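You operate a simulated robot arm through the tools that you are given. There is no shell and no other tool. Be economical: measure what you need, move in short steps, check, and stop when the job is done.

Carry out the task below with a simulated robot arm. There is one attempt and no reset: what you move stays moved.

Task
The tape has snapped: stop the sealer and thread it again.
Fine: press stop, stick the tape to the yellow peg, lead it round both white rollers, lay the peg in its rest; leave settings, spare rolls and belts alone after that.

It is judged by the outcome, as a careful person would: the job done as asked, and still so three seconds after it is handed in. It fails if anything else is knocked over, pushed out of place, dropped, spilled or broken.

Robot
A 6-joint arm with a fingered hand on a trunk, on a base that drives. Base frame: it is fixed to the floor where the robot stands at the start and does not move with it; the origin is under the middle of the robot, x ahead of it, y to its left, z up. Lengths are in mm, angles in degrees, forces in N, time in s.
With the tool pointing down near the work surface it reaches from about 100 to 520 mm from the robot's upright axis, wherever it stands. Its first joint turns from -166.0 to 166.0 degrees. Places, roughly: hub knob [1000, 100, 1300]; sealer height wheel [400, 0, 1300]; sealer stop button [400, 0, 700]; sealer width wheel [500, -400, 500]; tape tension knob [800, -100, 1000]. Payload 3.2 kg.
Tool frame: the origin (TCP) lies between the finger pads and is the grasp point; the fingertips stand 22 mm ahead of it; z points along the fingers, y is the line along which they close. Largest opening 112 mm; the body of the gripper starts 60 mm behind the TCP. The gripper is a hand of 3 fingers: y runs from the thumb to the fingers, the wrist lies at [0, 0, -218] in the tool frame, and closing takes about 1.5 s.
Orientation is told as [roll, pitch, yaw] about the base's x, y, z axes, in that order, counted from this pose: with the fingers straight down and closing along the base's y, the tool's x points along the base's -x, its y along +y and its z along -z.

Tools
- The arm moves only by the tool apply_moves. Its argument "motion" is a list that holds one entry, the list of rows, each a list of 6 numbers: the shift along the base's x, y, z in mm, then the turn, a rotation vector about the base's x, y, z in degrees. In form: [[[tx, ty, tz, wx, wy, wz], ...]]. A call has 1 to 12 rows; each row is the pose to reach, as a shift and turn from the pose commanded when the call began. "fingers" is the opening, from 0 (shut) to 1 (fully open), set as the call begins (left out, the last holds). Each row takes 0.2 s and may step no farther than 50 mm and 8.6 degrees from the row before; otherwise, or with a gripper value out of range, the whole call is refused. Where a pose cannot be reached the arm comes as near as it can. A force on the tool above 40 N (or 10 N above the force at the start of the call, whichever is more), or a blocked arm, ends the call early, and 0.2 s more pass. The fingers move at their own pace (about 108 mm/s each) and stop on an object; they squeeze with about 31 N. The grip force told is the motor's: it shows also when the fingers shut on nothing. Time passes only in rows, and 0.2 s behind the last, so rows that repeat a pose let the fingers close. The reply holds the time, the measured pose of the TCP, the force on the tool along the base axes, the opening and the grip force, in the units named above and with some noise, with the torque about the TCP (base axes, N m) and any sound that the robot's microphone picked up, and new pictures: "pictures" is both (left out), scene, wrist or none.
- Cameras (640 x 400 px; columns grow to the right, rows downward): "scene" is now at [10.6, 121.9, 1401.5]; the picture's right is [-0.54, -0.84, 0.00], its down [-0.52, 0.33, -0.78] and it looks along [0.66, -0.42, -0.62] (base axes); focal length 294 px, centre (320, 200). "wrist" rides on the gripper at [66, 3, -80] in the tool frame; the picture's right is [-0.05, 1.00, 0.00], its down [-0.77, -0.04, -0.64] and it looks along [-0.64, -0.03, 0.77] (tool axes); focal length 275 px, centre (320, 200). There is no depth. A picture from a camera that has moved, and an enlarged one, comes with that camera's place and axes in the base frame and with its lens.
- move_column(by): slides the trunk up (or, below 0, down) by that many mm; the arm and the scene camera ride with it, the base frame stays. It gives what a move gives, with no picture.
- drive_base(legs): drives the robot by 1 to 6 legs, each [ahead, turn to the left] in mm and degrees, along the robot's own axes; the way and the turn of a leg run together, so that a leg with both is an arc; at most 1500 mm and 180 degrees a leg. The arm and the cameras ride along, it lands a little off, and it stops where it bumps. It gives what a move gives, and a new picture of the scene camera.
- move_fingers(finger1, finger2, thumb_bend): sets how far each is bent, from 0 (flat) to 1 (curled in); at 0.3 the hand is open as for a grip, at 0.7 the pads meet at the TCP. One left out holds its place. A second passes; each finger stops where it meets its share of the squeeze, and holds until it gets a number again. A gripper value or a shape takes the hand back. It gives what a move gives, with no picture; readings hold the bend of each and the force on the fingers (four entries, about 0 where the hand has none), thumb and palm.
- set_grasp(shape): the hand has 3 fingers and takes this shape, open, in about a second: jaw (thumb against the fingers, like two jaws); tri (thumb and two fingers); tip (a fingertip pinch); poke (one finger out to press); point (the index stretched); flat (the hand flat); cup (the hand cupped); fist (a fist). The gripper value then closes the fingers along that shape, each until it touches; the sizes above hold for jaw. It gives what a move gives, with no picture.
- aim_head(pan, tilt): turns the head with the scene camera to pan (to the left, within 155 degrees either way) and tilt (down, from -29 to 69), counted from straight ahead of the robot. It gives what a move gives, and a new picture of the scene camera.
- enlarge(camera, box): a new picture of the part [left, top, right, bottom] of that camera's present view, enlarged. It takes no simulated time.
- job_done(): hands the job in; it is judged then, once.

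Go step by step. Nothing tells you exact positions but the pictures and the camera data: compare them with the known pose of the tool, close in by small moves and look again before you grip or let go. The budget is 120 turns and 260 pictures, counting those below and the enlarged ones. Unless the task says otherwise, let go and move clear before handing in, and close with one line.

The tools are called after ">>>" by a JSON object that holds its "fn" and its "kwargs". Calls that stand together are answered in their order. apply_moves: Moves the arm, as the interface text tells. Its arguments: {"type":"object","properties":{"motion":{"type":"array","items":{"type":"array","items":{"type":"array","items":{"type":"number"}}}},"fingers":{"type":"number"},"pictures":{"type":"string","enum":["both","scene","wrist","none"]}},"required":["motion"]} The other tools are called the same way: move_column (by) slides the trunk up or down; set_grasp (shape) gives the hand a shape; move_fingers (finger1, finger2, thumb_bend) moves the fingers one by one; drive_base (legs) drives the base; aim_head (pan, tilt) turns the head that bears the scene camera; enlarge (camera, box) takes an enlarged picture of a part of a camera's view; job_done () hands the job in.

At the start:

```text
t: 0.0
ee_pos: [361.4, 139.3, 1150.9]
ee_rot: [0.2, -0.2, -0.1]
wrist_force: [0.1, 0.4, -0.1]
ft_torque: [0.02, 0.04, -0.01]
opening: 111.9
finger_force: 0.0
shape: jaw
bend: [0.3, 0.3, 0.3]
finger forces: [0.1, 0.0, 0.1, 0.0, 0.0, 0.1]
trunk travel left (down, up): [-424.0, 166.0]
robot x, y, heading: [2.7, -0.2, -0.1]
head pan, tilt: [-32.6, 38.4]
```

scene: 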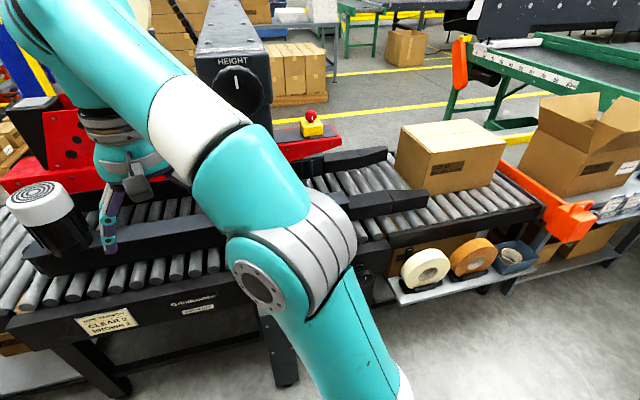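
wrist: 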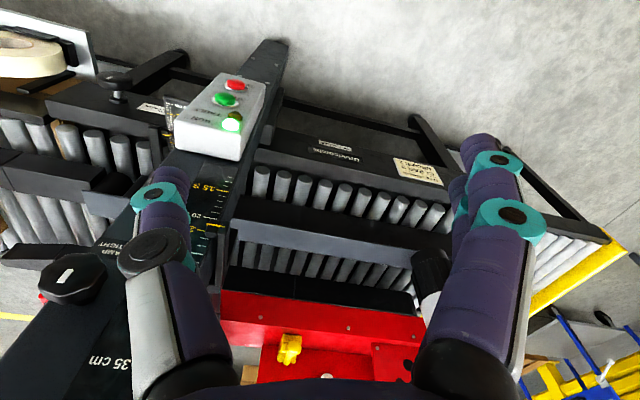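

The arm blocks the middle of the scene view; the wrist sees the control box with red/green buttons and a red tape unit below. I look around with the head first.

>>> {"fn": "aim_head", "kwargs": {"pan": 0, "tilt": 45}}

>>> {"fn": "enlarge", "kwargs": {"camera": "wrist", "box": [100, 50, 420, 250]}}

>>> {"fn": "enlarge", "kwargs": {"camera": "wrist", "box": [180, 220, 500, 400]}}

```text
t: 1.0
ee_pos: [359.7, 138.7, 1150.0]
ee_rot: [0.2, -0.2, -0.1]
wrist_force: [1.0, -0.8, 0.2]
ft_torque: [-0.02, 0.0, 0.0]
opening: 111.7
finger_force: 0.2
shape: jaw
bend: [0.3, 0.3, 0.3]
finger forces: [0.1, 0.1, 0.1, 0.0, 0.1, 0.0]
trunk travel left (down, up): [-424.0, 166.0]
robot x, y, heading: [1.2, 1.1, 0.2]
head pan, tilt: [0.0, 45.0]
camera scene: at [19.5, 168.1, 1391.9], right [0.0, -1.0, 0.0], down [-0.71, 0.0, -0.71], along [0.71, 0.0, -0.71], focal length 294 px, centre (320, 200)
```

scene: 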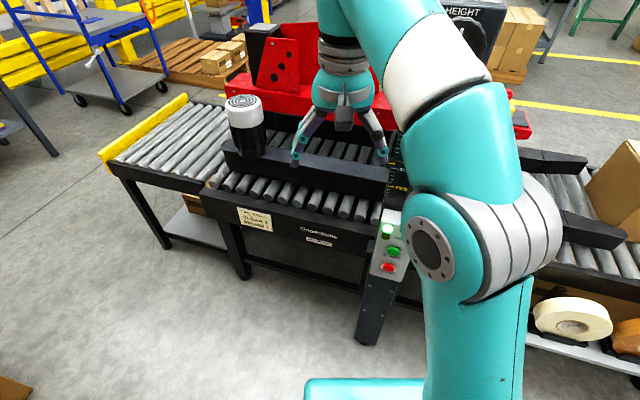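

```text
2.00 times, centred on (260, 150) of wrist
camera zoom: at [294.4, 141.3, 1229.5], right [0.05, 1.0, 0.0], down [0.77, -0.04, 0.64], along [0.64, -0.03, -0.77], focal length 551 px, centre (440, 300)
```

zoom: 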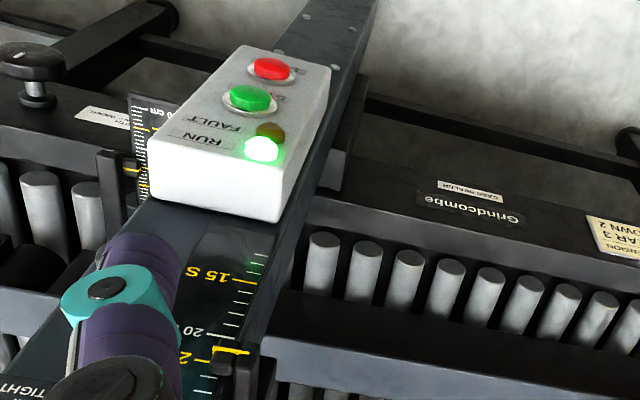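

```text
2.00 times, centred on (340, 310) of wrist
camera zoom: at [294.4, 141.3, 1229.5], right [0.05, 1.0, 0.0], down [0.77, -0.04, 0.64], along [0.64, -0.03, -0.77], focal length 551 px, centre (280, -20)
```

zoom: 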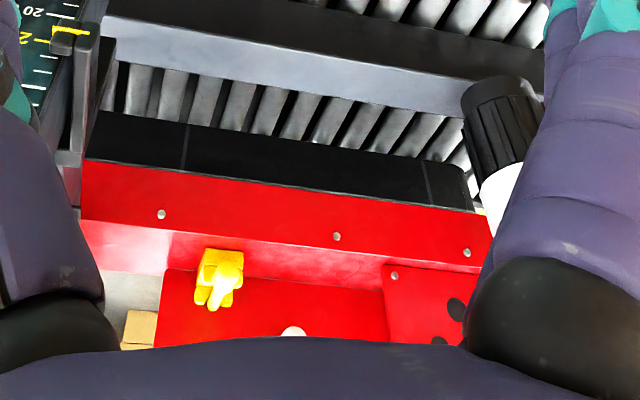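

The stop button triangulates to about (442,-12,719) on a near-vertical panel facing me. Now I look closer at the red tape unit, the yellow item and the rolls.

>>> {"fn": "enlarge", "kwargs": {"camera": "scene", "box": [200, 0, 440, 160]}}

>>> {"fn": "aim_head", "kwargs": {"pan": -35, "tilt": 20}}

```text
2.50 times, centred on (320, 80) of scene
camera zoom: at [19.5, 168.1, 1391.9], right [0.0, -1.0, 0.0], down [-0.71, 0.0, -0.71], along [0.71, 0.0, -0.71], focal length 736 px, centre (320, 500)
```

zoom: 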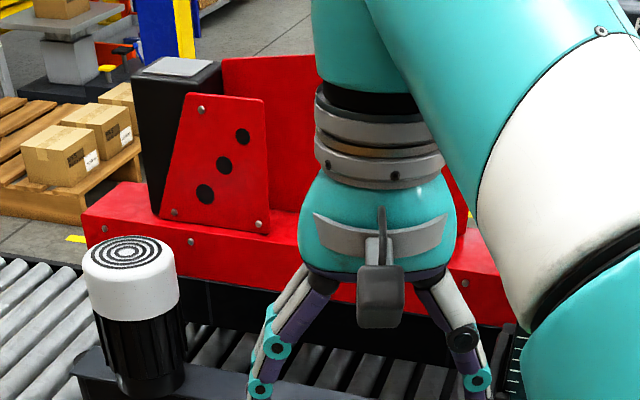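

```text
t: 2.0
ee_pos: [360.0, 137.9, 1149.8]
ee_rot: [0.1, -0.1, -0.1]
wrist_force: [0.1, 0.3, 0.5]
ft_torque: [0.03, -0.01, 0.01]
opening: 111.9
finger_force: 0.1
shape: jaw
bend: [0.3, 0.3, 0.3]
finger forces: [0.0, 0.0, 0.0, 0.0, 0.0, 0.0]
trunk travel left (down, up): [-424.0, 166.0]
robot x, y, heading: [-2.4, -1.3, -0.1]
head pan, tilt: [-35.0, 20.0]
camera scene: at [14.5, 114.9, 1430.5], right [-0.57, -0.82, 0.0], down [-0.28, 0.2, -0.94], along [0.77, -0.54, -0.34], focal length 294 px, centre (320, 200)
```

scene: 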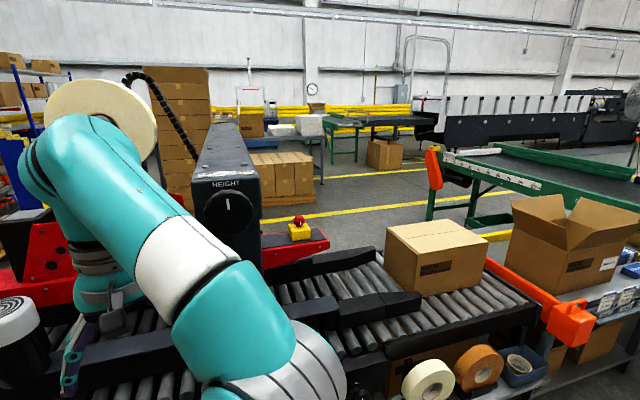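

The hub with the white tape roll is behind the arm. I back up a little, to have room, so I can reconfigure the arm for pressing stop.

>>> {"fn": "drive_base", "kwargs": {"legs": [[-200, 0]]}}

>>> {"fn": "move_column", "kwargs": {"by": -200}}

>>> {"fn": "set_grasp", "kwargs": {"shape": "poke"}}

>>> {"fn": "aim_head", "kwargs": {"pan": -10, "tilt": 30}}

```text
t: 3.6
ee_pos: [161.1, 138.3, 1149.8]
ee_rot: [0.1, -0.1, -0.2]
wrist_force: [0.7, -0.3, -0.1]
ft_torque: [-0.01, -0.03, -0.01]
opening: 111.8
finger_force: 0.0
shape: jaw
bend: [0.3, 0.3, 0.3]
finger forces: [0.0, 0.0, 0.1, 0.0, 0.1, 0.0]
trunk travel left (down, up): [-424.0, 166.0]
robot x, y, heading: [-197.0, -2.5, -0.2]
head pan, tilt: [-35.0, 20.0]
camera scene: at [-185.3, 114.9, 1430.6], right [-0.57, -0.82, 0.0], down [-0.28, 0.2, -0.94], along [0.77, -0.54, -0.34], focal length 294 px, centre (320, 200)
```

scene: 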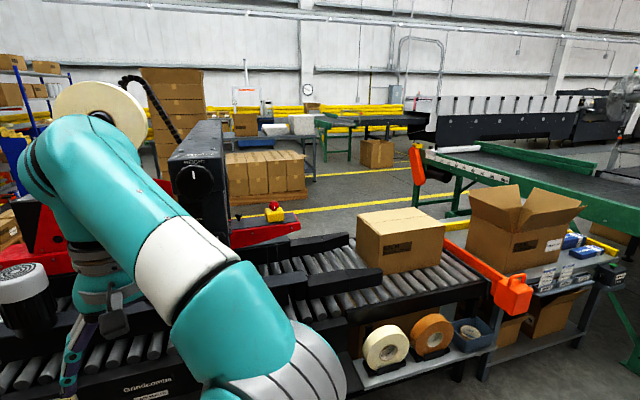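

```text
t: 5.8
ee_pos: [161.0, 139.0, 950.0]
ee_rot: [0.2, -0.2, -0.2]
wrist_force: [0.6, -0.4, 1.0]
ft_torque: [0.0, 0.0, 0.0]
opening: 111.8
finger_force: 0.1
shape: jaw
bend: [0.3, 0.3, 0.3]
finger forces: [0.1, 0.0, 0.0, 0.0, 0.0, 0.0]
trunk travel left (down, up): [-224.0, 366.0]
robot x, y, heading: [-199.9, -2.6, -0.1]
head pan, tilt: [-35.0, 20.0]
```

```text
t: 6.7
ee_pos: [161.9, 137.7, 949.7]
ee_rot: [0.2, -0.2, -0.3]
wrist_force: [-0.5, -0.2, -0.6]
ft_torque: [0.0, -0.02, -0.02]
opening: 0.1
finger_force: 0.0
shape: poke
bend: [1.0, 1.0, 0.46]
finger forces: [0.0, 0.0, 0.1, 0.1, 0.1, 0.1]
trunk travel left (down, up): [-224.0, 366.0]
robot x, y, heading: [-201.2, -1.0, -0.1]
head pan, tilt: [-35.0, 20.0]
```

```text
t: 7.5
ee_pos: [161.6, 138.5, 949.9]
ee_rot: [0.2, -0.1, -0.3]
wrist_force: [-0.5, -0.6, 1.3]
ft_torque: [-0.01, -0.04, 0.01]
opening: 0.0
finger_force: 0.1
shape: poke
bend: [1.0, 1.0, 0.46]
finger forces: [0.0, 0.0, 0.1, 0.0, 0.0, 0.0]
trunk travel left (down, up): [-224.0, 366.0]
robot x, y, heading: [-199.9, -1.5, -0.0]
head pan, tilt: [-10.0, 30.0]
camera scene: at [-172.1, 152.5, 1214.5], right [-0.18, -0.98, 0.0], down [-0.49, 0.09, -0.87], along [0.85, -0.15, -0.5], focal length 294 px, centre (320, 200)
```

scene: 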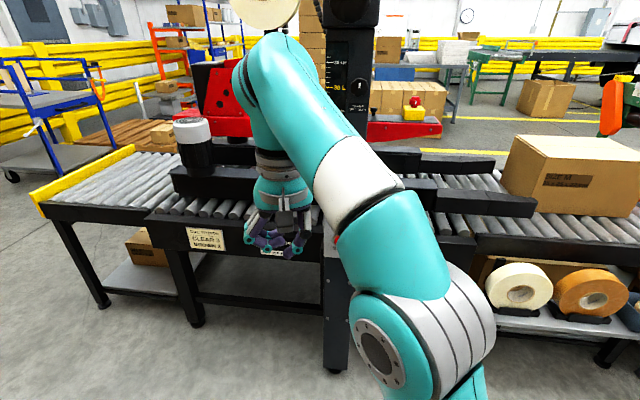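

Now rotate the tool to point forward (+x), keeping clear of the gantry.

>>> {"fn": "apply_moves", "kwargs": {"motion": [[[10, -12, 0, 0, -8.2, 0], [20, -24, 0, 0, -16.4, 0], [30, -36, 0, 0, -24.6, 0], [40, -48, 0, 0, -32.8, 0], [50, -60, 0, 0, -41, 0], [60, -72, 0, 0, -49.2, 0], [70, -84, 0, 0, -57.4, 0], [80, -96, 0, 0, -65.6, 0], [90, -108, 0, 0, -73.8, 0], [100, -120, 0, 0, -82, 0], [110, -132, 0, 0, -90, 0]]]}}

```text
t: 9.9
ee_pos: [264.0, 25.2, 958.7]
ee_rot: [24.0, -88.8, -25.0]
wrist_force: [-0.4, 0.1, 0.8]
ft_torque: [0.01, 0.03, -0.02]
opening: 0.3
finger_force: 0.0
shape: poke
bend: [1.0, 1.0, 0.46]
finger forces: [0.1, 0.0, 0.0, 0.1, 0.0, 0.0]
out of reach, approached as far as the arm can: row 10, 11
trunk travel left (down, up): [-224.0, 366.0]
robot x, y, heading: [-198.1, 0.3, 0.2]
head pan, tilt: [-10.0, 30.0]
camera scene: at [-172.2, 152.8, 1214.5], right [-0.17, -0.98, 0.0], down [-0.49, 0.09, -0.87], along [0.85, -0.15, -0.5], focal length 294 px, centre (320, 200)
camera wrist: at [183.4, 30.1, 893.5], right [0.02, 1.0, 0.06], down [-0.62, -0.03, 0.78], along [0.78, -0.05, 0.62], focal length 275 px, centre (320, 200)
```

scene: 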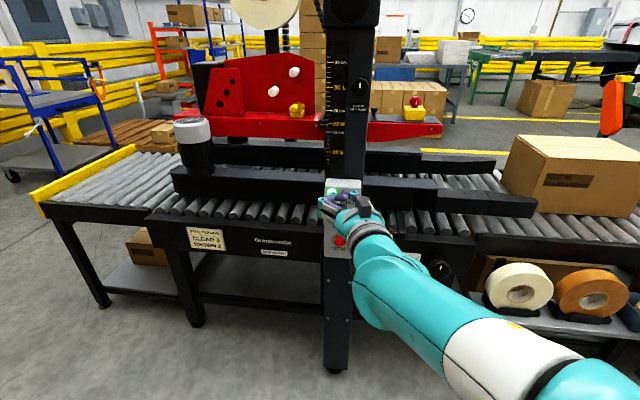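
wrist: 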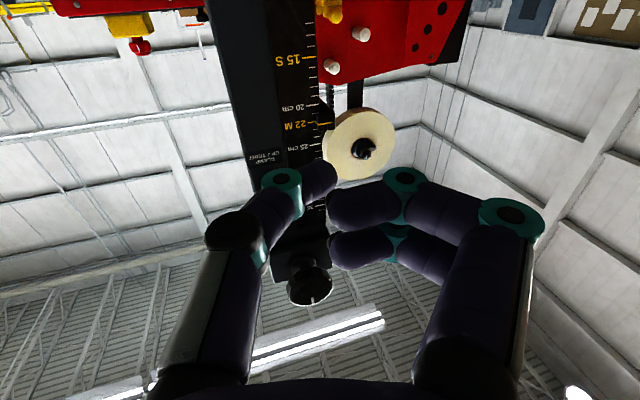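

The view is clear now: white rollers, yellow peg rest and hub are visible. I zoom in.

>>> {"fn": "enlarge", "kwargs": {"camera": "scene", "box": [190, 50, 350, 150]}}

>>> {"fn": "enlarge", "kwargs": {"camera": "scene", "box": [280, 150, 440, 250]}}

>>> {"fn": "enlarge", "kwargs": {"camera": "wrist", "box": [240, 0, 480, 150]}}

>>> {"fn": "aim_head", "kwargs": {"pan": -8, "tilt": 10}}

```text
4.00 times, centred on (270, 100) of scene
camera zoom: at [-172.2, 152.8, 1214.5], right [-0.17, -0.98, 0.0], down [-0.49, 0.09, -0.87], along [0.85, -0.15, -0.5], focal length 1178 px, centre (520, 600)
```

zoom: 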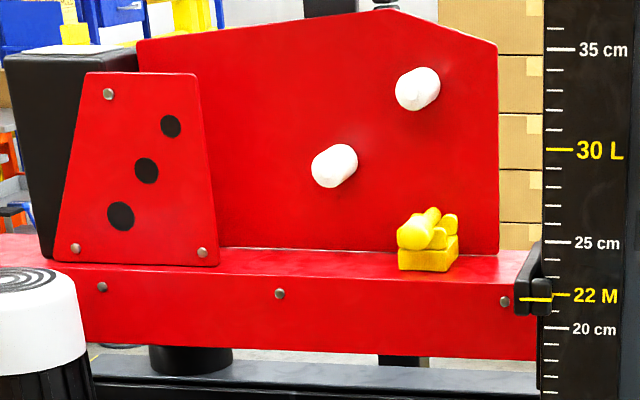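

```text
4.00 times, centred on (360, 200) of scene
camera zoom: at [-172.2, 152.8, 1214.5], right [-0.17, -0.98, 0.0], down [-0.49, 0.09, -0.87], along [0.85, -0.15, -0.5], focal length 1178 px, centre (160, 200)
```

zoom: 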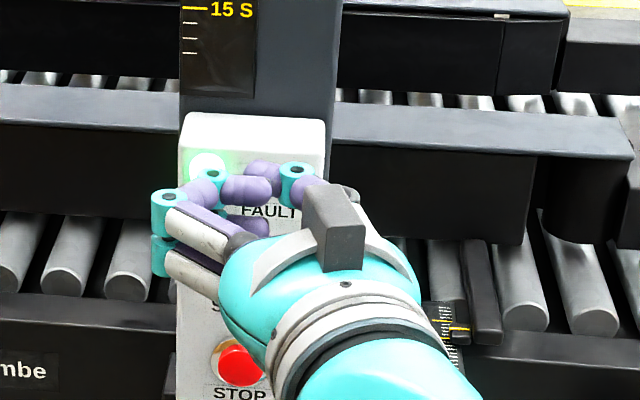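

```text
2.67 times, centred on (360, 75) of wrist
camera zoom: at [183.4, 30.1, 893.5], right [0.02, 1.0, 0.06], down [-0.62, -0.03, 0.78], along [0.78, -0.05, 0.62], focal length 734 px, centre (213, 533)
```

zoom: 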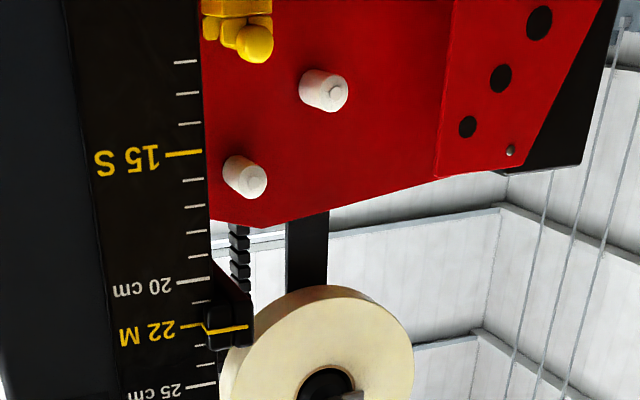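

```text
t: 10.8
ee_pos: [265.4, 25.5, 959.1]
ee_rot: [23.3, -88.7, -24.5]
wrist_force: [-0.2, 0.2, 0.1]
ft_torque: [0.0, 0.01, -0.01]
opening: 0.0
finger_force: 0.1
shape: poke
bend: [1.0, 1.0, 0.46]
finger forces: [0.1, 0.0, 0.0, 0.1, 0.0, 0.0]
trunk travel left (down, up): [-224.0, 366.0]
robot x, y, heading: [-199.8, 1.5, -0.3]
head pan, tilt: [-8.0, 10.0]
camera scene: at [-169.1, 155.3, 1246.7], right [-0.14, -0.99, 0.0], down [-0.17, 0.02, -0.98], along [0.97, -0.14, -0.17], focal length 294 px, centre (320, 200)
```

scene: 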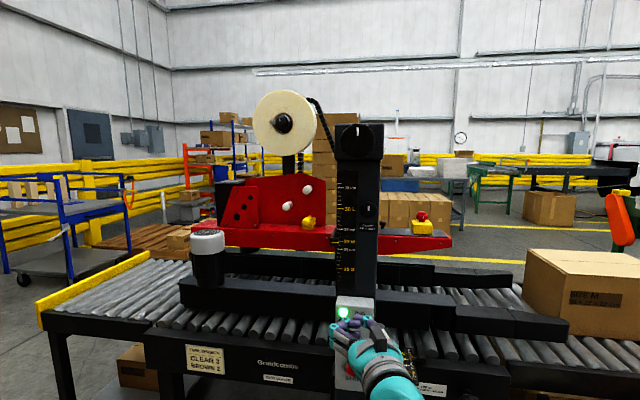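

Layout is clear. First press STOP: close the hand into a jaw pinch as a blunt tip, lower the trunk, and look.

>>> {"fn": "set_grasp", "kwargs": {"shape": "jaw"}}

>>> {"fn": "move_column", "kwargs": {"by": -220}}

>>> {"fn": "apply_moves", "kwargs": {"motion": [[[0, -10, -5, 0, 0, 0], [0, -20, -10, 0, 0, 0], [0, -37, -16, 0, 0, 0], [0, -37, -16, 0, 0, 0], [0, -37, -16, 0, 0, 0], [0, -37, -16, 0, 0, 0], [0, -37, -16, 0, 0, 0]]], "fingers": 0}}

>>> {"fn": "aim_head", "kwargs": {"pan": -10, "tilt": 25}}

```text
t: 11.7
ee_pos: [265.0, 24.5, 958.7]
ee_rot: [23.0, -88.7, -24.2]
wrist_force: [0.3, 0.1, 0.3]
ft_torque: [0.04, 0.01, 0.02]
opening: 111.8
finger_force: 0.0
shape: jaw
bend: [0.3, 0.3, 0.3]
finger forces: [0.0, 0.0, 0.0, 0.0, 0.0, 0.0]
trunk travel left (down, up): [-224.0, 366.0]
robot x, y, heading: [-199.8, -0.6, -0.1]
head pan, tilt: [-8.0, 10.0]
```

```text
t: 14.0
ee_pos: [265.4, 26.4, 740.3]
ee_rot: [0.7, -89.0, -1.5]
wrist_force: [-0.3, 0.2, 0.0]
ft_torque: [0.0, 0.02, -0.02]
opening: 111.7
finger_force: 0.0
shape: jaw
bend: [0.3, 0.3, 0.3]
finger forces: [0.0, 0.1, 0.0, 0.1, 0.1, 0.1]
trunk travel left (down, up): [-4.0, 586.0]
robot x, y, heading: [-198.1, -0.5, -0.1]
head pan, tilt: [-8.0, 10.0]
```

```text
t: 15.6
ee_pos: [261.2, 21.1, 735.7]
ee_rot: [0.2, -88.9, -1.4]
wrist_force: [-0.3, 0.2, 0.3]
ft_torque: [0.01, 0.01, -0.03]
opening: 0.0
finger_force: 30.9
shape: jaw
bend: [0.68, 0.68, 0.77]
finger forces: [0.0, 0.1, 0.0, 0.0, 0.1, 0.0]
out of reach, approached as far as the arm can: row 1, 2, 3, 4, 5, 6, 7
trunk travel left (down, up): [-4.0, 586.0]
robot x, y, heading: [-201.4, 0.1, 0.0]
head pan, tilt: [-8.0, 10.0]
camera scene: at [-169.1, 155.3, 1026.8], right [-0.14, -0.99, 0.0], down [-0.17, 0.02, -0.98], along [0.97, -0.14, -0.17], focal length 294 px, centre (320, 200)
camera wrist: at [179.5, 25.6, 670.3], right [0.02, 1.0, 0.05], down [-0.62, -0.02, 0.78], along [0.78, -0.04, 0.62], focal length 275 px, centre (320, 200)
```

scene: 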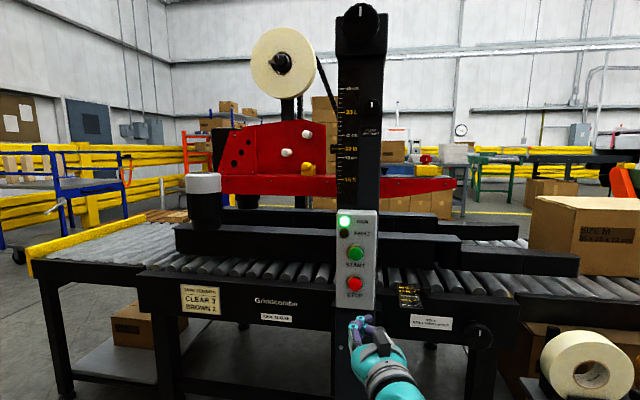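
wrist: 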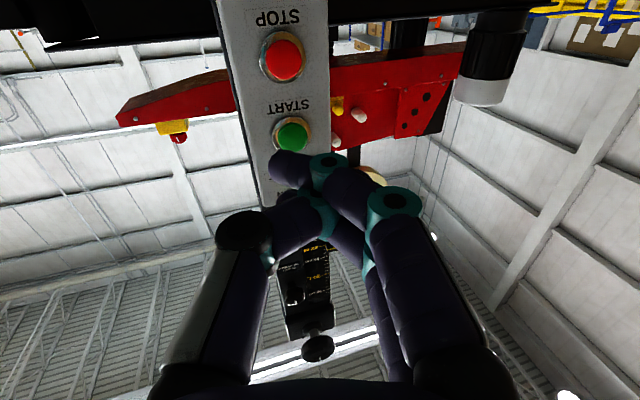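

```text
t: 16.4
ee_pos: [261.4, 21.5, 734.7]
ee_rot: [0.3, -88.8, -1.3]
wrist_force: [-0.6, 0.3, -0.4]
ft_torque: [0.02, 0.03, 0.01]
opening: 0.1
finger_force: 30.8
shape: jaw
bend: [0.68, 0.68, 0.77]
finger forces: [0.0, 0.0, 0.0, 0.0, 0.0, 0.0]
trunk travel left (down, up): [-4.0, 586.0]
robot x, y, heading: [-199.9, 3.3, 0.0]
head pan, tilt: [-10.0, 25.0]
camera scene: at [-170.4, 152.2, 1002.5], right [-0.17, -0.98, 0.0], down [-0.42, 0.07, -0.91], along [0.89, -0.16, -0.42], focal length 294 px, centre (320, 200)
```

scene: 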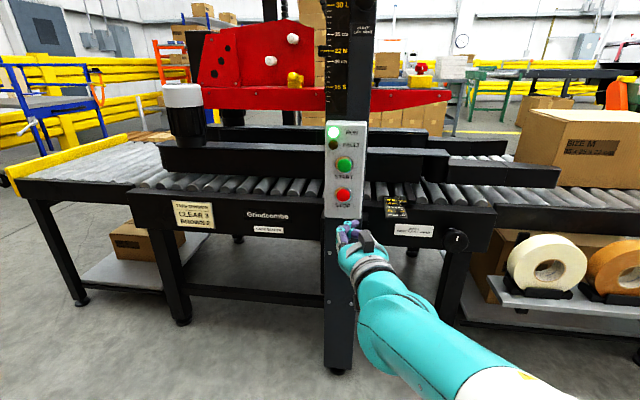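

Sealer still running (green lamp lit). Move toward the stop button at about (442,-13,720).

>>> {"fn": "apply_moves", "kwargs": {"motion": [[[30, -10, -4, 0, 0, 0], [60, -20, -8, 0, 0, 0], [90, -34, -15, 0, 0, 0], [110, -34, -15, 0, 0, 0], [110, -34, -15, 0, 0, 0]]], "fingers": 0}}

```text
t: 17.6
ee_pos: [369.1, 23.6, 743.6]
ee_rot: [-0.7, -88.4, -1.4]
wrist_force: [0.4, -0.4, -0.2]
ft_torque: [0.0, 0.01, -0.04]
opening: 0.0
finger_force: 30.7
shape: jaw
bend: [0.68, 0.68, 0.77]
finger forces: [0.0, 0.0, 0.0, 0.1, 0.0, 0.0]
out of reach, approached as far as the arm can: row 1, 2, 3, 4, 5
trunk travel left (down, up): [-4.0, 586.0]
robot x, y, heading: [-200.2, -1.7, -0.1]
head pan, tilt: [-10.0, 25.0]
camera scene: at [-170.4, 152.2, 1002.5], right [-0.17, -0.98, 0.0], down [-0.42, 0.07, -0.91], along [0.89, -0.16, -0.42], focal length 294 px, centre (320, 200)
camera wrist: at [287.5, 29.5, 679.0], right [0.04, 1.0, 0.05], down [-0.61, -0.01, 0.79], along [0.79, -0.06, 0.61], focal length 275 px, centre (320, 200)
```

scene: 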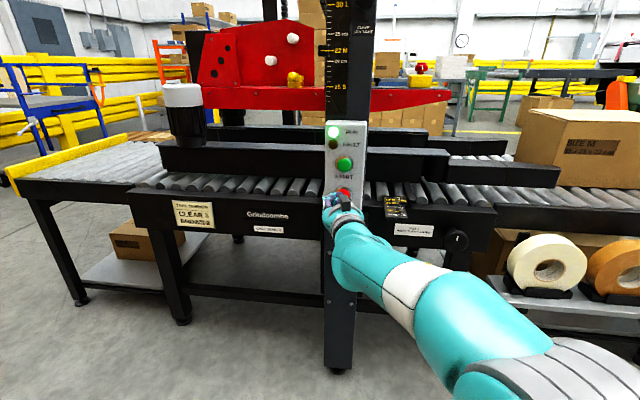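
wrist: 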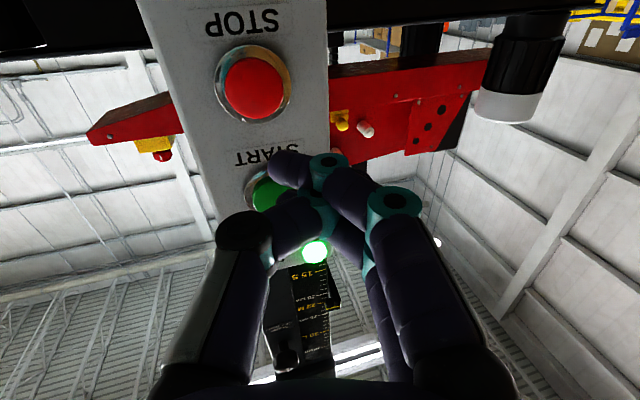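

The arm can't follow in y with a fully horizontal tool. I pull back a bit and pitch the tool down ~25° for more freedom.

>>> {"fn": "apply_moves", "kwargs": {"motion": [[[-15, 0, 0, 0, 6, 0], [-30, -8, 0, 0, 12, 0], [-45, -16, 0, 0, 18, 0], [-50, -24, 0, 0, 24, 0], [-50, -34, 0, 0, 30, 0], [-50, -36, 0, 0, 30, 0]]], "fingers": 0}}

```text
t: 19.0
ee_pos: [319.7, -12.5, 741.7]
ee_rot: [-0.6, -59.0, -0.2]
wrist_force: [-0.9, 0.3, -0.5]
ft_torque: [-0.03, 0.01, -0.02]
opening: 0.1
finger_force: 31.1
shape: jaw
bend: [0.68, 0.68, 0.77]
finger forces: [0.1, 0.0, 0.0, 0.0, 0.0, 0.0]
out of reach, approached as far as the arm can: row 2, 3, 4
trunk travel left (down, up): [-4.0, 586.0]
robot x, y, heading: [-202.3, 1.3, 0.1]
head pan, tilt: [-10.0, 25.0]
camera scene: at [-170.4, 152.2, 1002.5], right [-0.17, -0.98, 0.0], down [-0.42, 0.07, -0.91], along [0.89, -0.16, -0.42], focal length 294 px, centre (320, 200)
camera wrist: at [217.0, -8.1, 726.8], right [0.04, 1.0, 0.03], down [-0.15, -0.03, 0.99], along [0.99, -0.04, 0.15], focal length 275 px, centre (320, 200)
```

scene: 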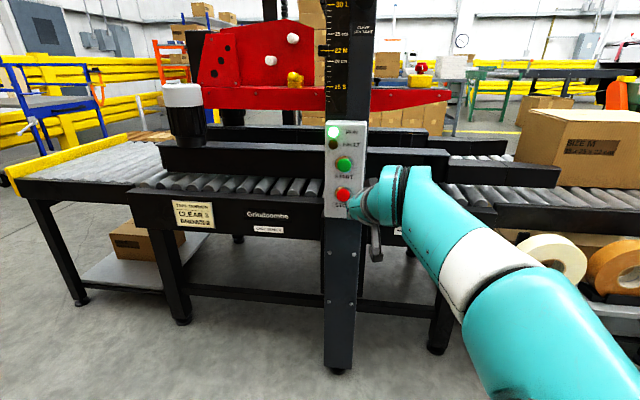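
wrist: 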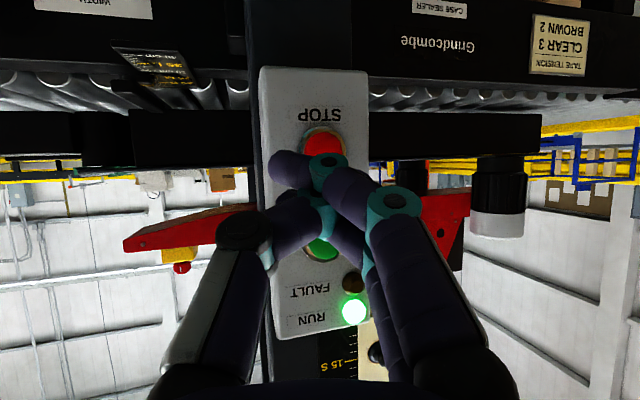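

Now aligned in y. Advance toward the button: first to x≈385, then small steps watching the force.

>>> {"fn": "apply_moves", "kwargs": {"motion": [[[30, 0, -6, 0, 0, 0], [60, 0, -11, 0, 0, 0], [75, 0, -11, 0, 0, 0], [80, 0, -11, 0, 0, 0], [84, 0, -11, 0, 0, 0], [88, 0, -11, 0, 0, 0]]], "fingers": 0}}

```text
t: 20.4
ee_pos: [408.0, -14.2, 731.5]
ee_rot: [-0.7, -59.1, 0.1]
wrist_force: [-1.0, -1.0, 0.2]
ft_torque: [0.0, -0.01, 0.01]
opening: 0.1
finger_force: 31.1
shape: jaw
bend: [0.68, 0.68, 0.77]
finger forces: [0.1, 0.1, 0.1, 0.0, 0.1, 0.0]
trunk travel left (down, up): [-4.0, 586.0]
robot x, y, heading: [-201.4, 1.6, -0.2]
head pan, tilt: [-10.0, 25.0]
camera scene: at [-170.4, 152.2, 1002.5], right [-0.18, -0.98, 0.0], down [-0.42, 0.07, -0.91], along [0.89, -0.16, -0.42], focal length 294 px, centre (320, 200)
camera wrist: at [304.8, -9.8, 714.8], right [0.04, 1.0, 0.03], down [-0.15, -0.03, 0.99], along [0.99, -0.04, 0.15], focal length 275 px, centre (320, 200)
```

scene: 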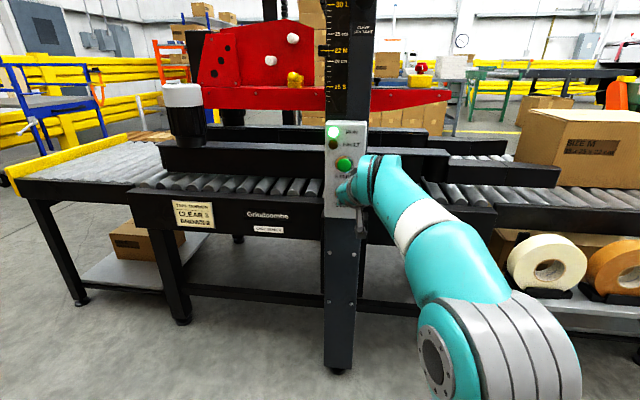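
wrist: 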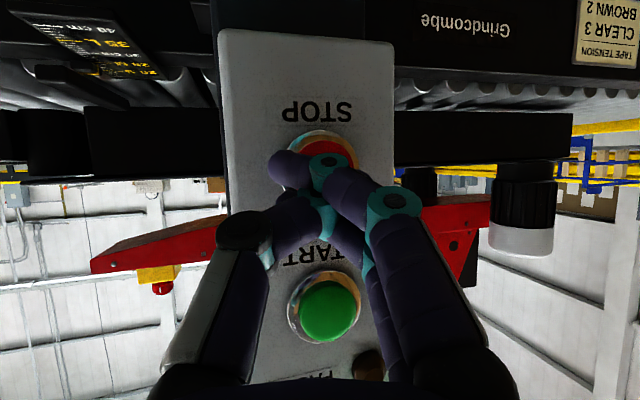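

>>> {"fn": "apply_moves", "kwargs": {"motion": [[[4, 0, 0, 0, 0, 0], [8, 0, 0, 0, 0, 0], [12, 0, 0, 0, 0, 0], [16, 0, 0, 0, 0, 0], [20, 0, 0, 0, 0, 0], [24, 0, 0, 0, 0, 0], [27, 0, 0, 0, 0, 0], [30, 0, 0, 0, 0, 0]]], "fingers": 0}}

```text
t: 21.9
ee_pos: [427.7, -10.0, 730.7]
ee_rot: [0.0, -58.7, -0.5]
wrist_force: [-22.5, 5.4, 0.1]
ft_torque: [-0.03, -0.13, -0.4]
opening: 0.1
finger_force: 31.2
shape: jaw
bend: [0.7, 0.75, 0.77]
finger forces: [6.7, 22.9, 0.0, 0.1, 0.0, 0.1]
trunk travel left (down, up): [-4.0, 586.0]
robot x, y, heading: [-200.9, 2.5, 0.2]
head pan, tilt: [-10.0, 25.0]
heard: click
stopped in row 7: the force on the tool passed its limit at 45 N (the readings are from after the stop); the commanded pose is now the measured one
camera scene: at [-173.8, 152.9, 1002.5], right [-0.17, -0.99, 0.0], down [-0.41, 0.07, -0.91], along [0.89, -0.16, -0.42], focal length 294 px, centre (320, 200)
camera wrist: at [325.7, -5.2, 715.4], right [0.03, 1.0, 0.04], down [-0.14, -0.03, 0.99], along [0.99, -0.04, 0.14], focal length 275 px, centre (320, 200)
```

scene: 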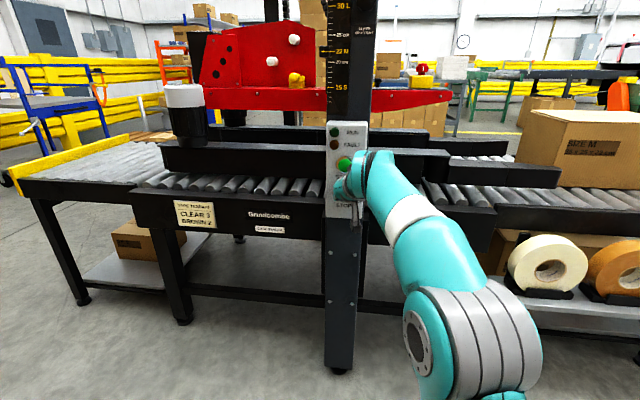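
wrist: 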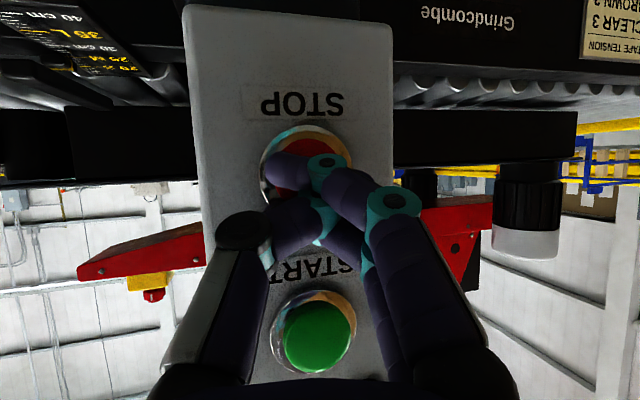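

Click heard and the run lamp is out: the sealer is stopped. Back off and study the tape head.

>>> {"fn": "apply_moves", "kwargs": {"motion": [[[-25, 0, 0, 0, 0, 0], [-65, 0, 0, 0, 0, 0], [-110, 0, 5, 0, 0, 0], [-155, 0, 5, 0, 0, 0]]], "pictures": "none"}}

>>> {"fn": "move_column", "kwargs": {"by": 350}}

>>> {"fn": "aim_head", "kwargs": {"pan": -2, "tilt": 20}}

>>> {"fn": "enlarge", "kwargs": {"camera": "scene", "box": [220, 40, 380, 140]}}

```text
t: 22.9
ee_pos: [277.0, -10.0, 734.0]
ee_rot: [-0.3, -58.6, -0.5]
wrist_force: [0.7, 0.4, -0.1]
ft_torque: [0.01, 0.04, 0.0]
opening: 0.0
finger_force: 31.1
shape: jaw
bend: [0.69, 0.69, 0.77]
finger forces: [0.0, 0.0, 0.0, 0.0, 0.0, 0.1]
trunk travel left (down, up): [-4.0, 586.0]
robot x, y, heading: [-201.7, -0.2, 0.0]
head pan, tilt: [-10.0, 25.0]
```

```text
t: 26.3
ee_pos: [276.4, -9.2, 1085.0]
ee_rot: [-0.2, -58.7, -0.4]
wrist_force: [0.3, 0.0, -0.3]
ft_torque: [0.01, -0.01, 0.0]
opening: 0.0
finger_force: 30.5
shape: jaw
bend: [0.69, 0.69, 0.77]
finger forces: [0.1, 0.0, 0.1, 0.0, 0.0, 0.1]
trunk travel left (down, up): [-354.0, 236.0]
robot x, y, heading: [-202.8, -0.1, 0.0]
head pan, tilt: [-10.0, 25.0]
```

```text
t: 27.0
ee_pos: [276.6, -9.2, 1083.4]
ee_rot: [-0.1, -58.8, -0.4]
wrist_force: [-0.9, -0.3, 0.1]
ft_torque: [0.02, 0.01, 0.02]
opening: 0.0
finger_force: 31.3
shape: jaw
bend: [0.69, 0.69, 0.77]
finger forces: [0.0, 0.0, 0.0, 0.0, 0.0, 0.0]
trunk travel left (down, up): [-354.0, 236.0]
robot x, y, heading: [-200.9, -0.8, 0.2]
head pan, tilt: [-2.0, 20.0]
camera scene: at [-169.0, 165.1, 1360.5], right [-0.03, -1.0, 0.0], down [-0.34, 0.01, -0.94], along [0.94, -0.03, -0.34], focal length 294 px, centre (320, 200)
```

scene: 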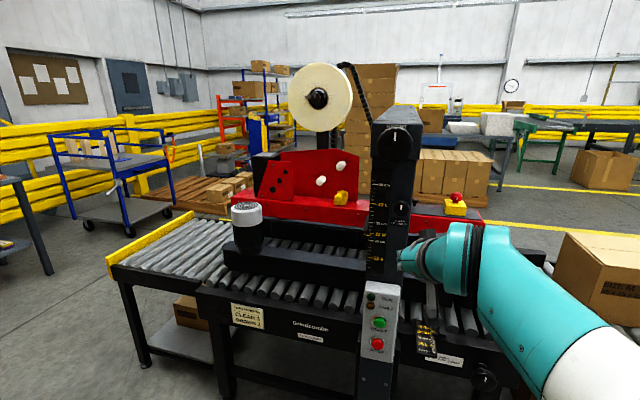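

```text
4.00 times, centred on (300, 90) of scene
camera zoom: at [-169.0, 165.1, 1360.5], right [-0.03, -1.0, 0.0], down [-0.34, 0.01, -0.94], along [0.94, -0.03, -0.34], focal length 1178 px, centre (400, 640)
```

zoom: 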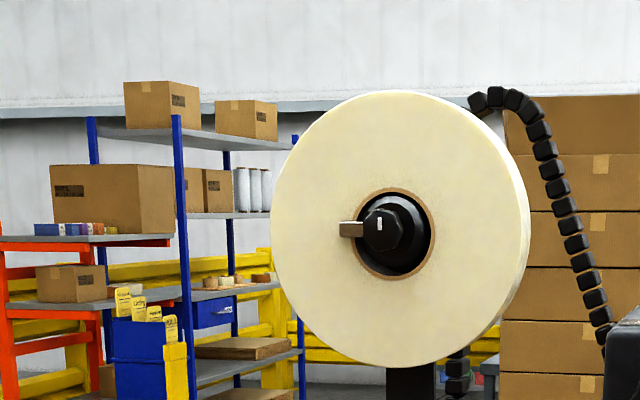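

I compute the roll to be at about (1006,128,1346), radius ~120. Now zoom on the rollers and peg from this pose for triangulation.

>>> {"fn": "enlarge", "kwargs": {"camera": "scene", "box": [230, 140, 390, 240]}}

>>> {"fn": "enlarge", "kwargs": {"camera": "wrist", "box": [0, 0, 640, 400]}}

>>> {"fn": "enlarge", "kwargs": {"camera": "scene", "box": [200, 290, 360, 390]}}

```text
4.00 times, centred on (310, 190) of scene
camera zoom: at [-169.0, 165.1, 1360.5], right [-0.03, -1.0, 0.0], down [-0.34, 0.01, -0.94], along [0.94, -0.03, -0.34], focal length 1178 px, centre (360, 240)
```

zoom: 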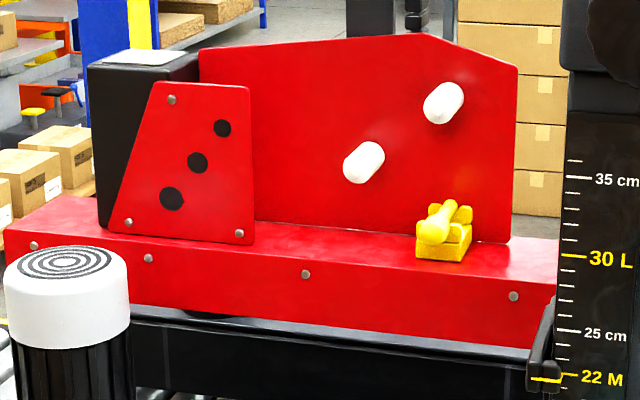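

```text
1.00 times, centred on (320, 200) of wrist (not enlarged: the box is as wide or as high as the picture)
camera zoom: at [173.5, -5.3, 1069.3], right [0.03, 1.0, 0.04], down [-0.14, -0.03, 0.99], along [0.99, -0.04, 0.14], focal length 275 px, centre (320, 200)
```

zoom: 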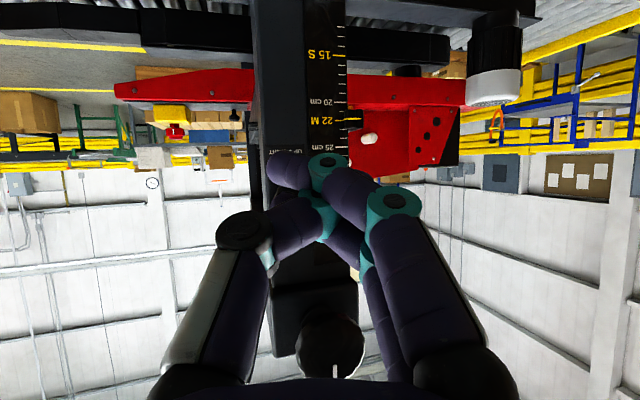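

```text
4.00 times, centred on (280, 340) of scene
camera zoom: at [-169.0, 165.1, 1360.5], right [-0.03, -1.0, 0.0], down [-0.34, 0.01, -0.94], along [0.94, -0.03, -0.34], focal length 1178 px, centre (480, -360)
```

zoom: 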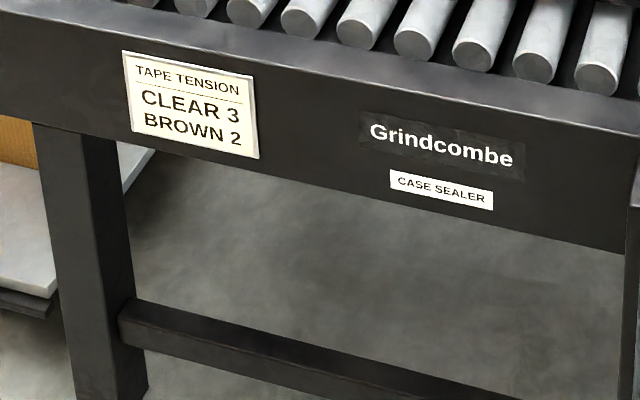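

Estimates: peg tip ≈(973,52,954), roller 1 tip ≈(1000,44,1082), roller 2 tip ≈(1010,125,1012). Next I shift the arm left of the gantry post and drive closer to find the tape end.

>>> {"fn": "apply_moves", "kwargs": {"motion": [[[-20, 40, 10, 0, 0, 0], [-20, 80, 20, 0, 0, 0], [-20, 120, 30, 0, 0, 0], [-20, 160, 40, 0, 0, 0], [-20, 200, 50, 0, 0, 0], [-20, 230, 50, 0, 0, 0]]], "pictures": "none", "fingers": 1}}

>>> {"fn": "drive_base", "kwargs": {"legs": [[200, 0]]}}

>>> {"fn": "enlarge", "kwargs": {"camera": "wrist", "box": [0, 0, 640, 400]}}

```text
t: 28.4
ee_pos: [255.6, 220.8, 1134.0]
ee_rot: [-0.1, -58.7, -0.4]
wrist_force: [0.2, -0.7, -0.1]
ft_torque: [0.01, -0.02, 0.0]
opening: 111.8
finger_force: 0.1
shape: jaw
bend: [0.3, 0.3, 0.3]
finger forces: [0.0, 0.1, 0.0, 0.1, 0.0, 0.0]
trunk travel left (down, up): [-354.0, 236.0]
robot x, y, heading: [-199.2, 0.3, -0.1]
head pan, tilt: [-2.0, 20.0]
```

```text
t: 29.9
ee_pos: [454.6, 220.6, 1133.2]
ee_rot: [-0.2, -58.7, -0.4]
wrist_force: [-0.2, -0.2, 0.3]
ft_torque: [0.01, 0.01, 0.04]
opening: 112.1
finger_force: 0.0
shape: jaw
bend: [0.3, 0.3, 0.3]
finger forces: [0.1, 0.0, 0.0, 0.0, 0.0, 0.1]
trunk travel left (down, up): [-354.0, 236.0]
robot x, y, heading: [-2.5, 1.6, 0.0]
head pan, tilt: [-2.0, 20.0]
camera scene: at [28.4, 165.4, 1360.5], right [-0.03, -1.0, 0.0], down [-0.34, 0.01, -0.94], along [0.94, -0.03, -0.34], focal length 294 px, centre (320, 200)
```

scene: 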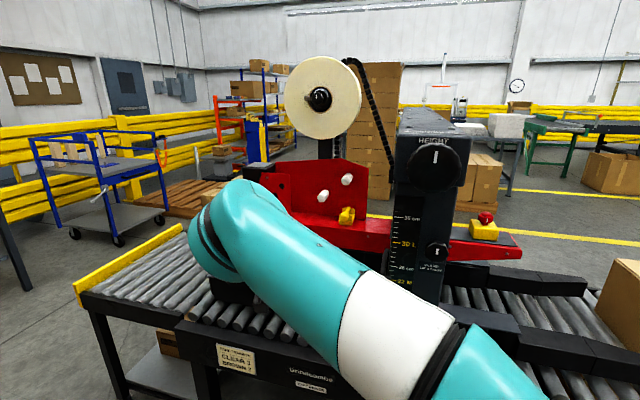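

```text
1.00 times, centred on (320, 200) of wrist (not enlarged: the box is as wide or as high as the picture)
camera zoom: at [350.3, 224.6, 1117.9], right [0.03, 1.0, 0.04], down [-0.14, -0.03, 0.99], along [0.99, -0.04, 0.14], focal length 275 px, centre (320, 200)
```

zoom: 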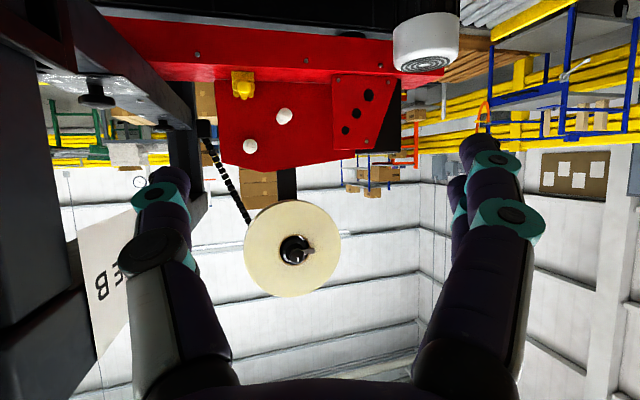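

>>> {"fn": "enlarge", "kwargs": {"camera": "wrist", "box": [200, 180, 376, 310]}}

>>> {"fn": "enlarge", "kwargs": {"camera": "wrist", "box": [180, 50, 420, 200]}}

>>> {"fn": "enlarge", "kwargs": {"camera": "scene", "box": [260, 40, 420, 140]}}

>>> {"fn": "enlarge", "kwargs": {"camera": "scene", "box": [260, 140, 420, 240]}}

```text
3.08 times, centred on (288, 245) of wrist
camera zoom: at [350.3, 224.6, 1117.9], right [0.03, 1.0, 0.04], down [-0.14, -0.03, 0.99], along [0.99, -0.04, 0.14], focal length 847 px, centre (418, 62)
```

zoom: 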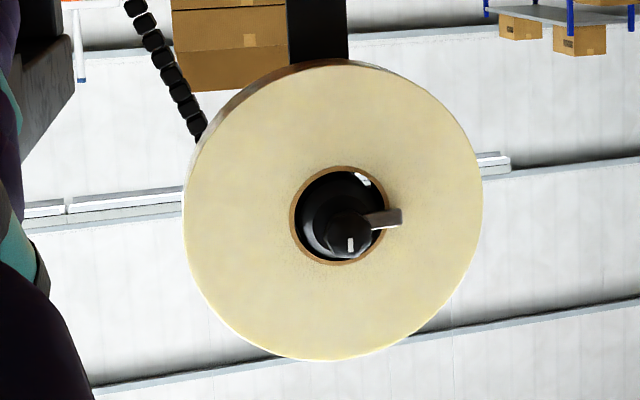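

```text
2.67 times, centred on (300, 125) of wrist
camera zoom: at [350.3, 224.6, 1117.9], right [0.03, 1.0, 0.04], down [-0.14, -0.03, 0.99], along [0.99, -0.04, 0.14], focal length 734 px, centre (373, 400)
```

zoom: 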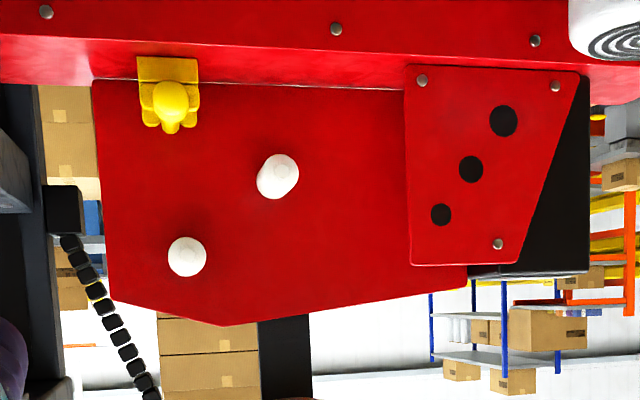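

```text
4.00 times, centred on (340, 90) of scene
camera zoom: at [28.4, 165.4, 1360.5], right [-0.03, -1.0, 0.0], down [-0.34, 0.01, -0.94], along [0.94, -0.03, -0.34], focal length 1178 px, centre (240, 640)
```

zoom: 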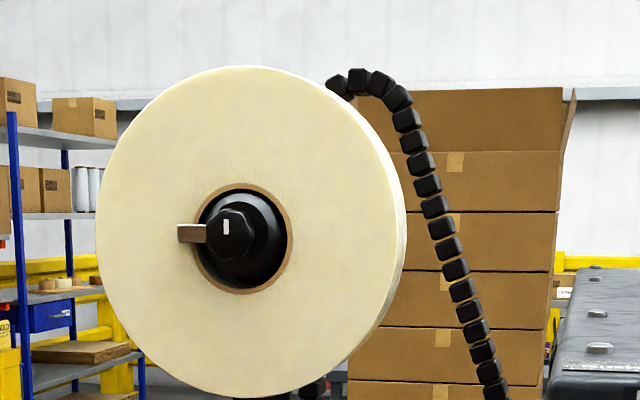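

```text
4.00 times, centred on (340, 190) of scene
camera zoom: at [28.4, 165.4, 1360.5], right [-0.03, -1.0, 0.0], down [-0.34, 0.01, -0.94], along [0.94, -0.03, -0.34], focal length 1178 px, centre (240, 240)
```

zoom: 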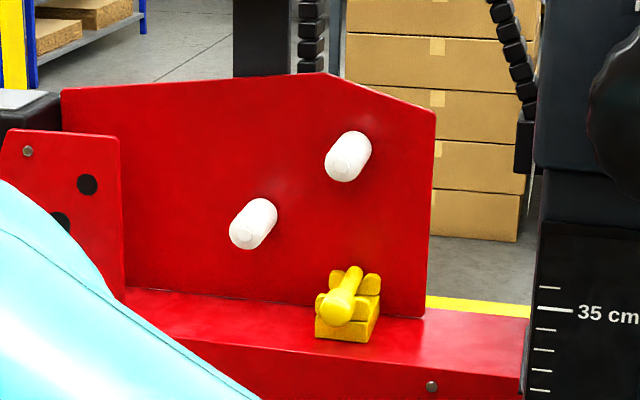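

No loose tail is visible; the peg (a pin with a ball end) lies in a U rest. I check how close the base can get: look down.

>>> {"fn": "aim_head", "kwargs": {"pan": 20, "tilt": 65}}

>>> {"fn": "aim_head", "kwargs": {"pan": 80, "tilt": 40}}

```text
t: 31.1
ee_pos: [452.6, 221.5, 1133.8]
ee_rot: [-0.2, -58.8, -0.4]
wrist_force: [0.2, -0.2, 0.3]
ft_torque: [-0.01, 0.0, -0.01]
opening: 112.1
finger_force: 0.0
shape: jaw
bend: [0.3, 0.3, 0.3]
finger forces: [0.0, 0.0, 0.0, 0.0, 0.0, 0.1]
trunk travel left (down, up): [-354.0, 236.0]
robot x, y, heading: [-3.7, 1.2, 0.2]
head pan, tilt: [20.0, 65.0]
camera scene: at [-7.7, 189.3, 1296.9], right [0.34, -0.94, 0.0], down [-0.85, -0.31, -0.42], along [0.4, 0.15, -0.91], focal length 294 px, centre (320, 200)
```

scene: 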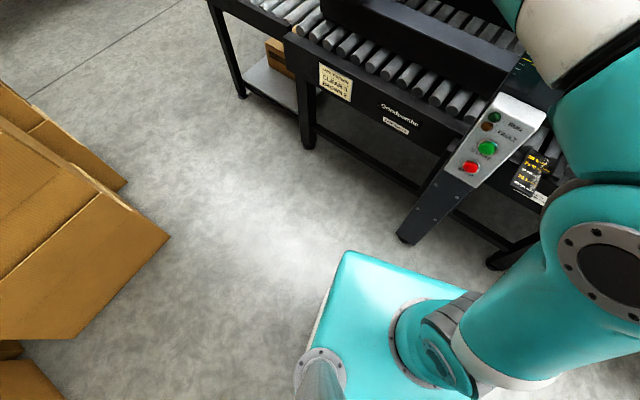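

```text
t: 32.4
ee_pos: [453.6, 221.1, 1132.9]
ee_rot: [-0.2, -58.7, -0.4]
wrist_force: [0.1, 0.9, -0.2]
ft_torque: [0.01, 0.0, -0.02]
opening: 112.1
finger_force: 0.0
shape: jaw
bend: [0.3, 0.3, 0.3]
finger forces: [0.0, 0.1, 0.0, 0.0, 0.1, 0.1]
trunk travel left (down, up): [-354.0, 236.0]
robot x, y, heading: [-1.9, 1.0, -0.1]
head pan, tilt: [80.0, 40.0]
camera scene: at [-50.1, 252.2, 1329.1], right [0.98, -0.17, 0.0], down [-0.11, -0.63, -0.77], along [0.13, 0.75, -0.64], focal length 294 px, centre (320, 200)
```

scene: 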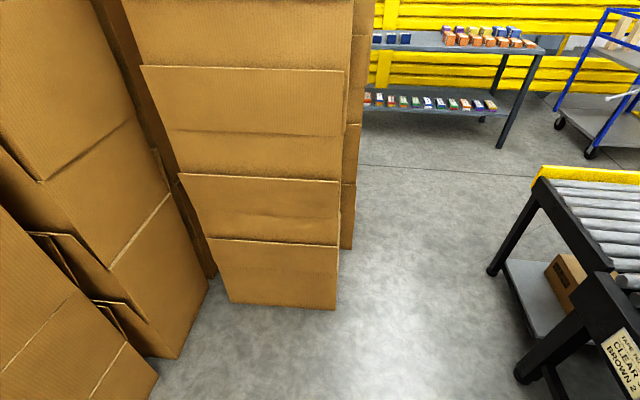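

The conveyor frame front is near x≈660 left of the control post, so I can park closer at about (330,270). I back up and side-step left.

>>> {"fn": "drive_base", "kwargs": {"legs": [[-150, 0], [0, 90], [280, 0], [0, -90]]}}

>>> {"fn": "aim_head", "kwargs": {"pan": -10, "tilt": 62}}

```text
t: 42.9
ee_pos: [298.0, 513.6, 1133.6]
ee_rot: [-0.2, -58.7, 1.1]
wrist_force: [0.0, 0.8, -0.4]
ft_torque: [0.01, 0.0, -0.04]
opening: 112.1
finger_force: 0.0
shape: jaw
bend: [0.3, 0.3, 0.3]
finger forces: [0.0, 0.1, 0.0, 0.1, 0.0, 0.1]
trunk travel left (down, up): [-354.0, 236.0]
robot x, y, heading: [-152.9, 284.3, 1.5]
head pan, tilt: [80.0, 40.0]
camera scene: at [-206.1, 531.9, 1329.1], right [0.99, -0.15, 0.0], down [-0.09, -0.64, -0.77], along [0.11, 0.76, -0.64], focal length 294 px, centre (320, 200)
```

scene: 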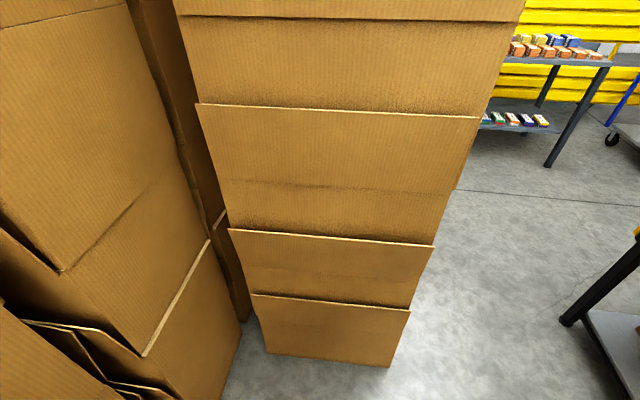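

```text
t: 44.6
ee_pos: [298.6, 514.0, 1133.2]
ee_rot: [-0.1, -58.7, 1.1]
wrist_force: [0.8, -0.1, -0.1]
ft_torque: [0.02, -0.02, 0.01]
opening: 112.0
finger_force: 0.1
shape: jaw
bend: [0.3, 0.3, 0.3]
finger forces: [0.1, 0.0, 0.1, 0.1, 0.0, 0.0]
trunk travel left (down, up): [-354.0, 236.0]
robot x, y, heading: [-155.6, 279.6, 1.7]
head pan, tilt: [-10.0, 62.0]
camera scene: at [-154.9, 438.5, 1300.1], right [-0.15, -0.99, 0.0], down [-0.87, 0.13, -0.47], along [0.46, -0.07, -0.88], focal length 294 px, centre (320, 200)
```

scene: 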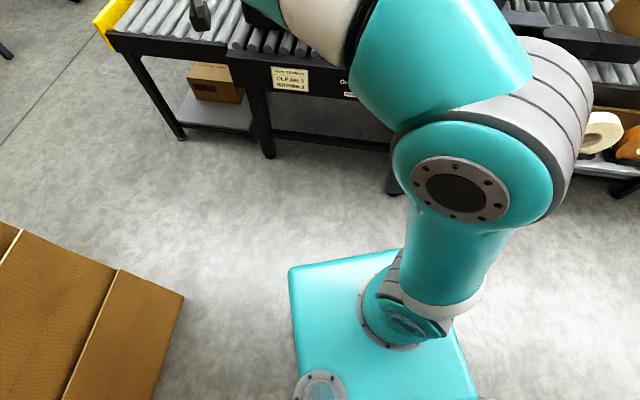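

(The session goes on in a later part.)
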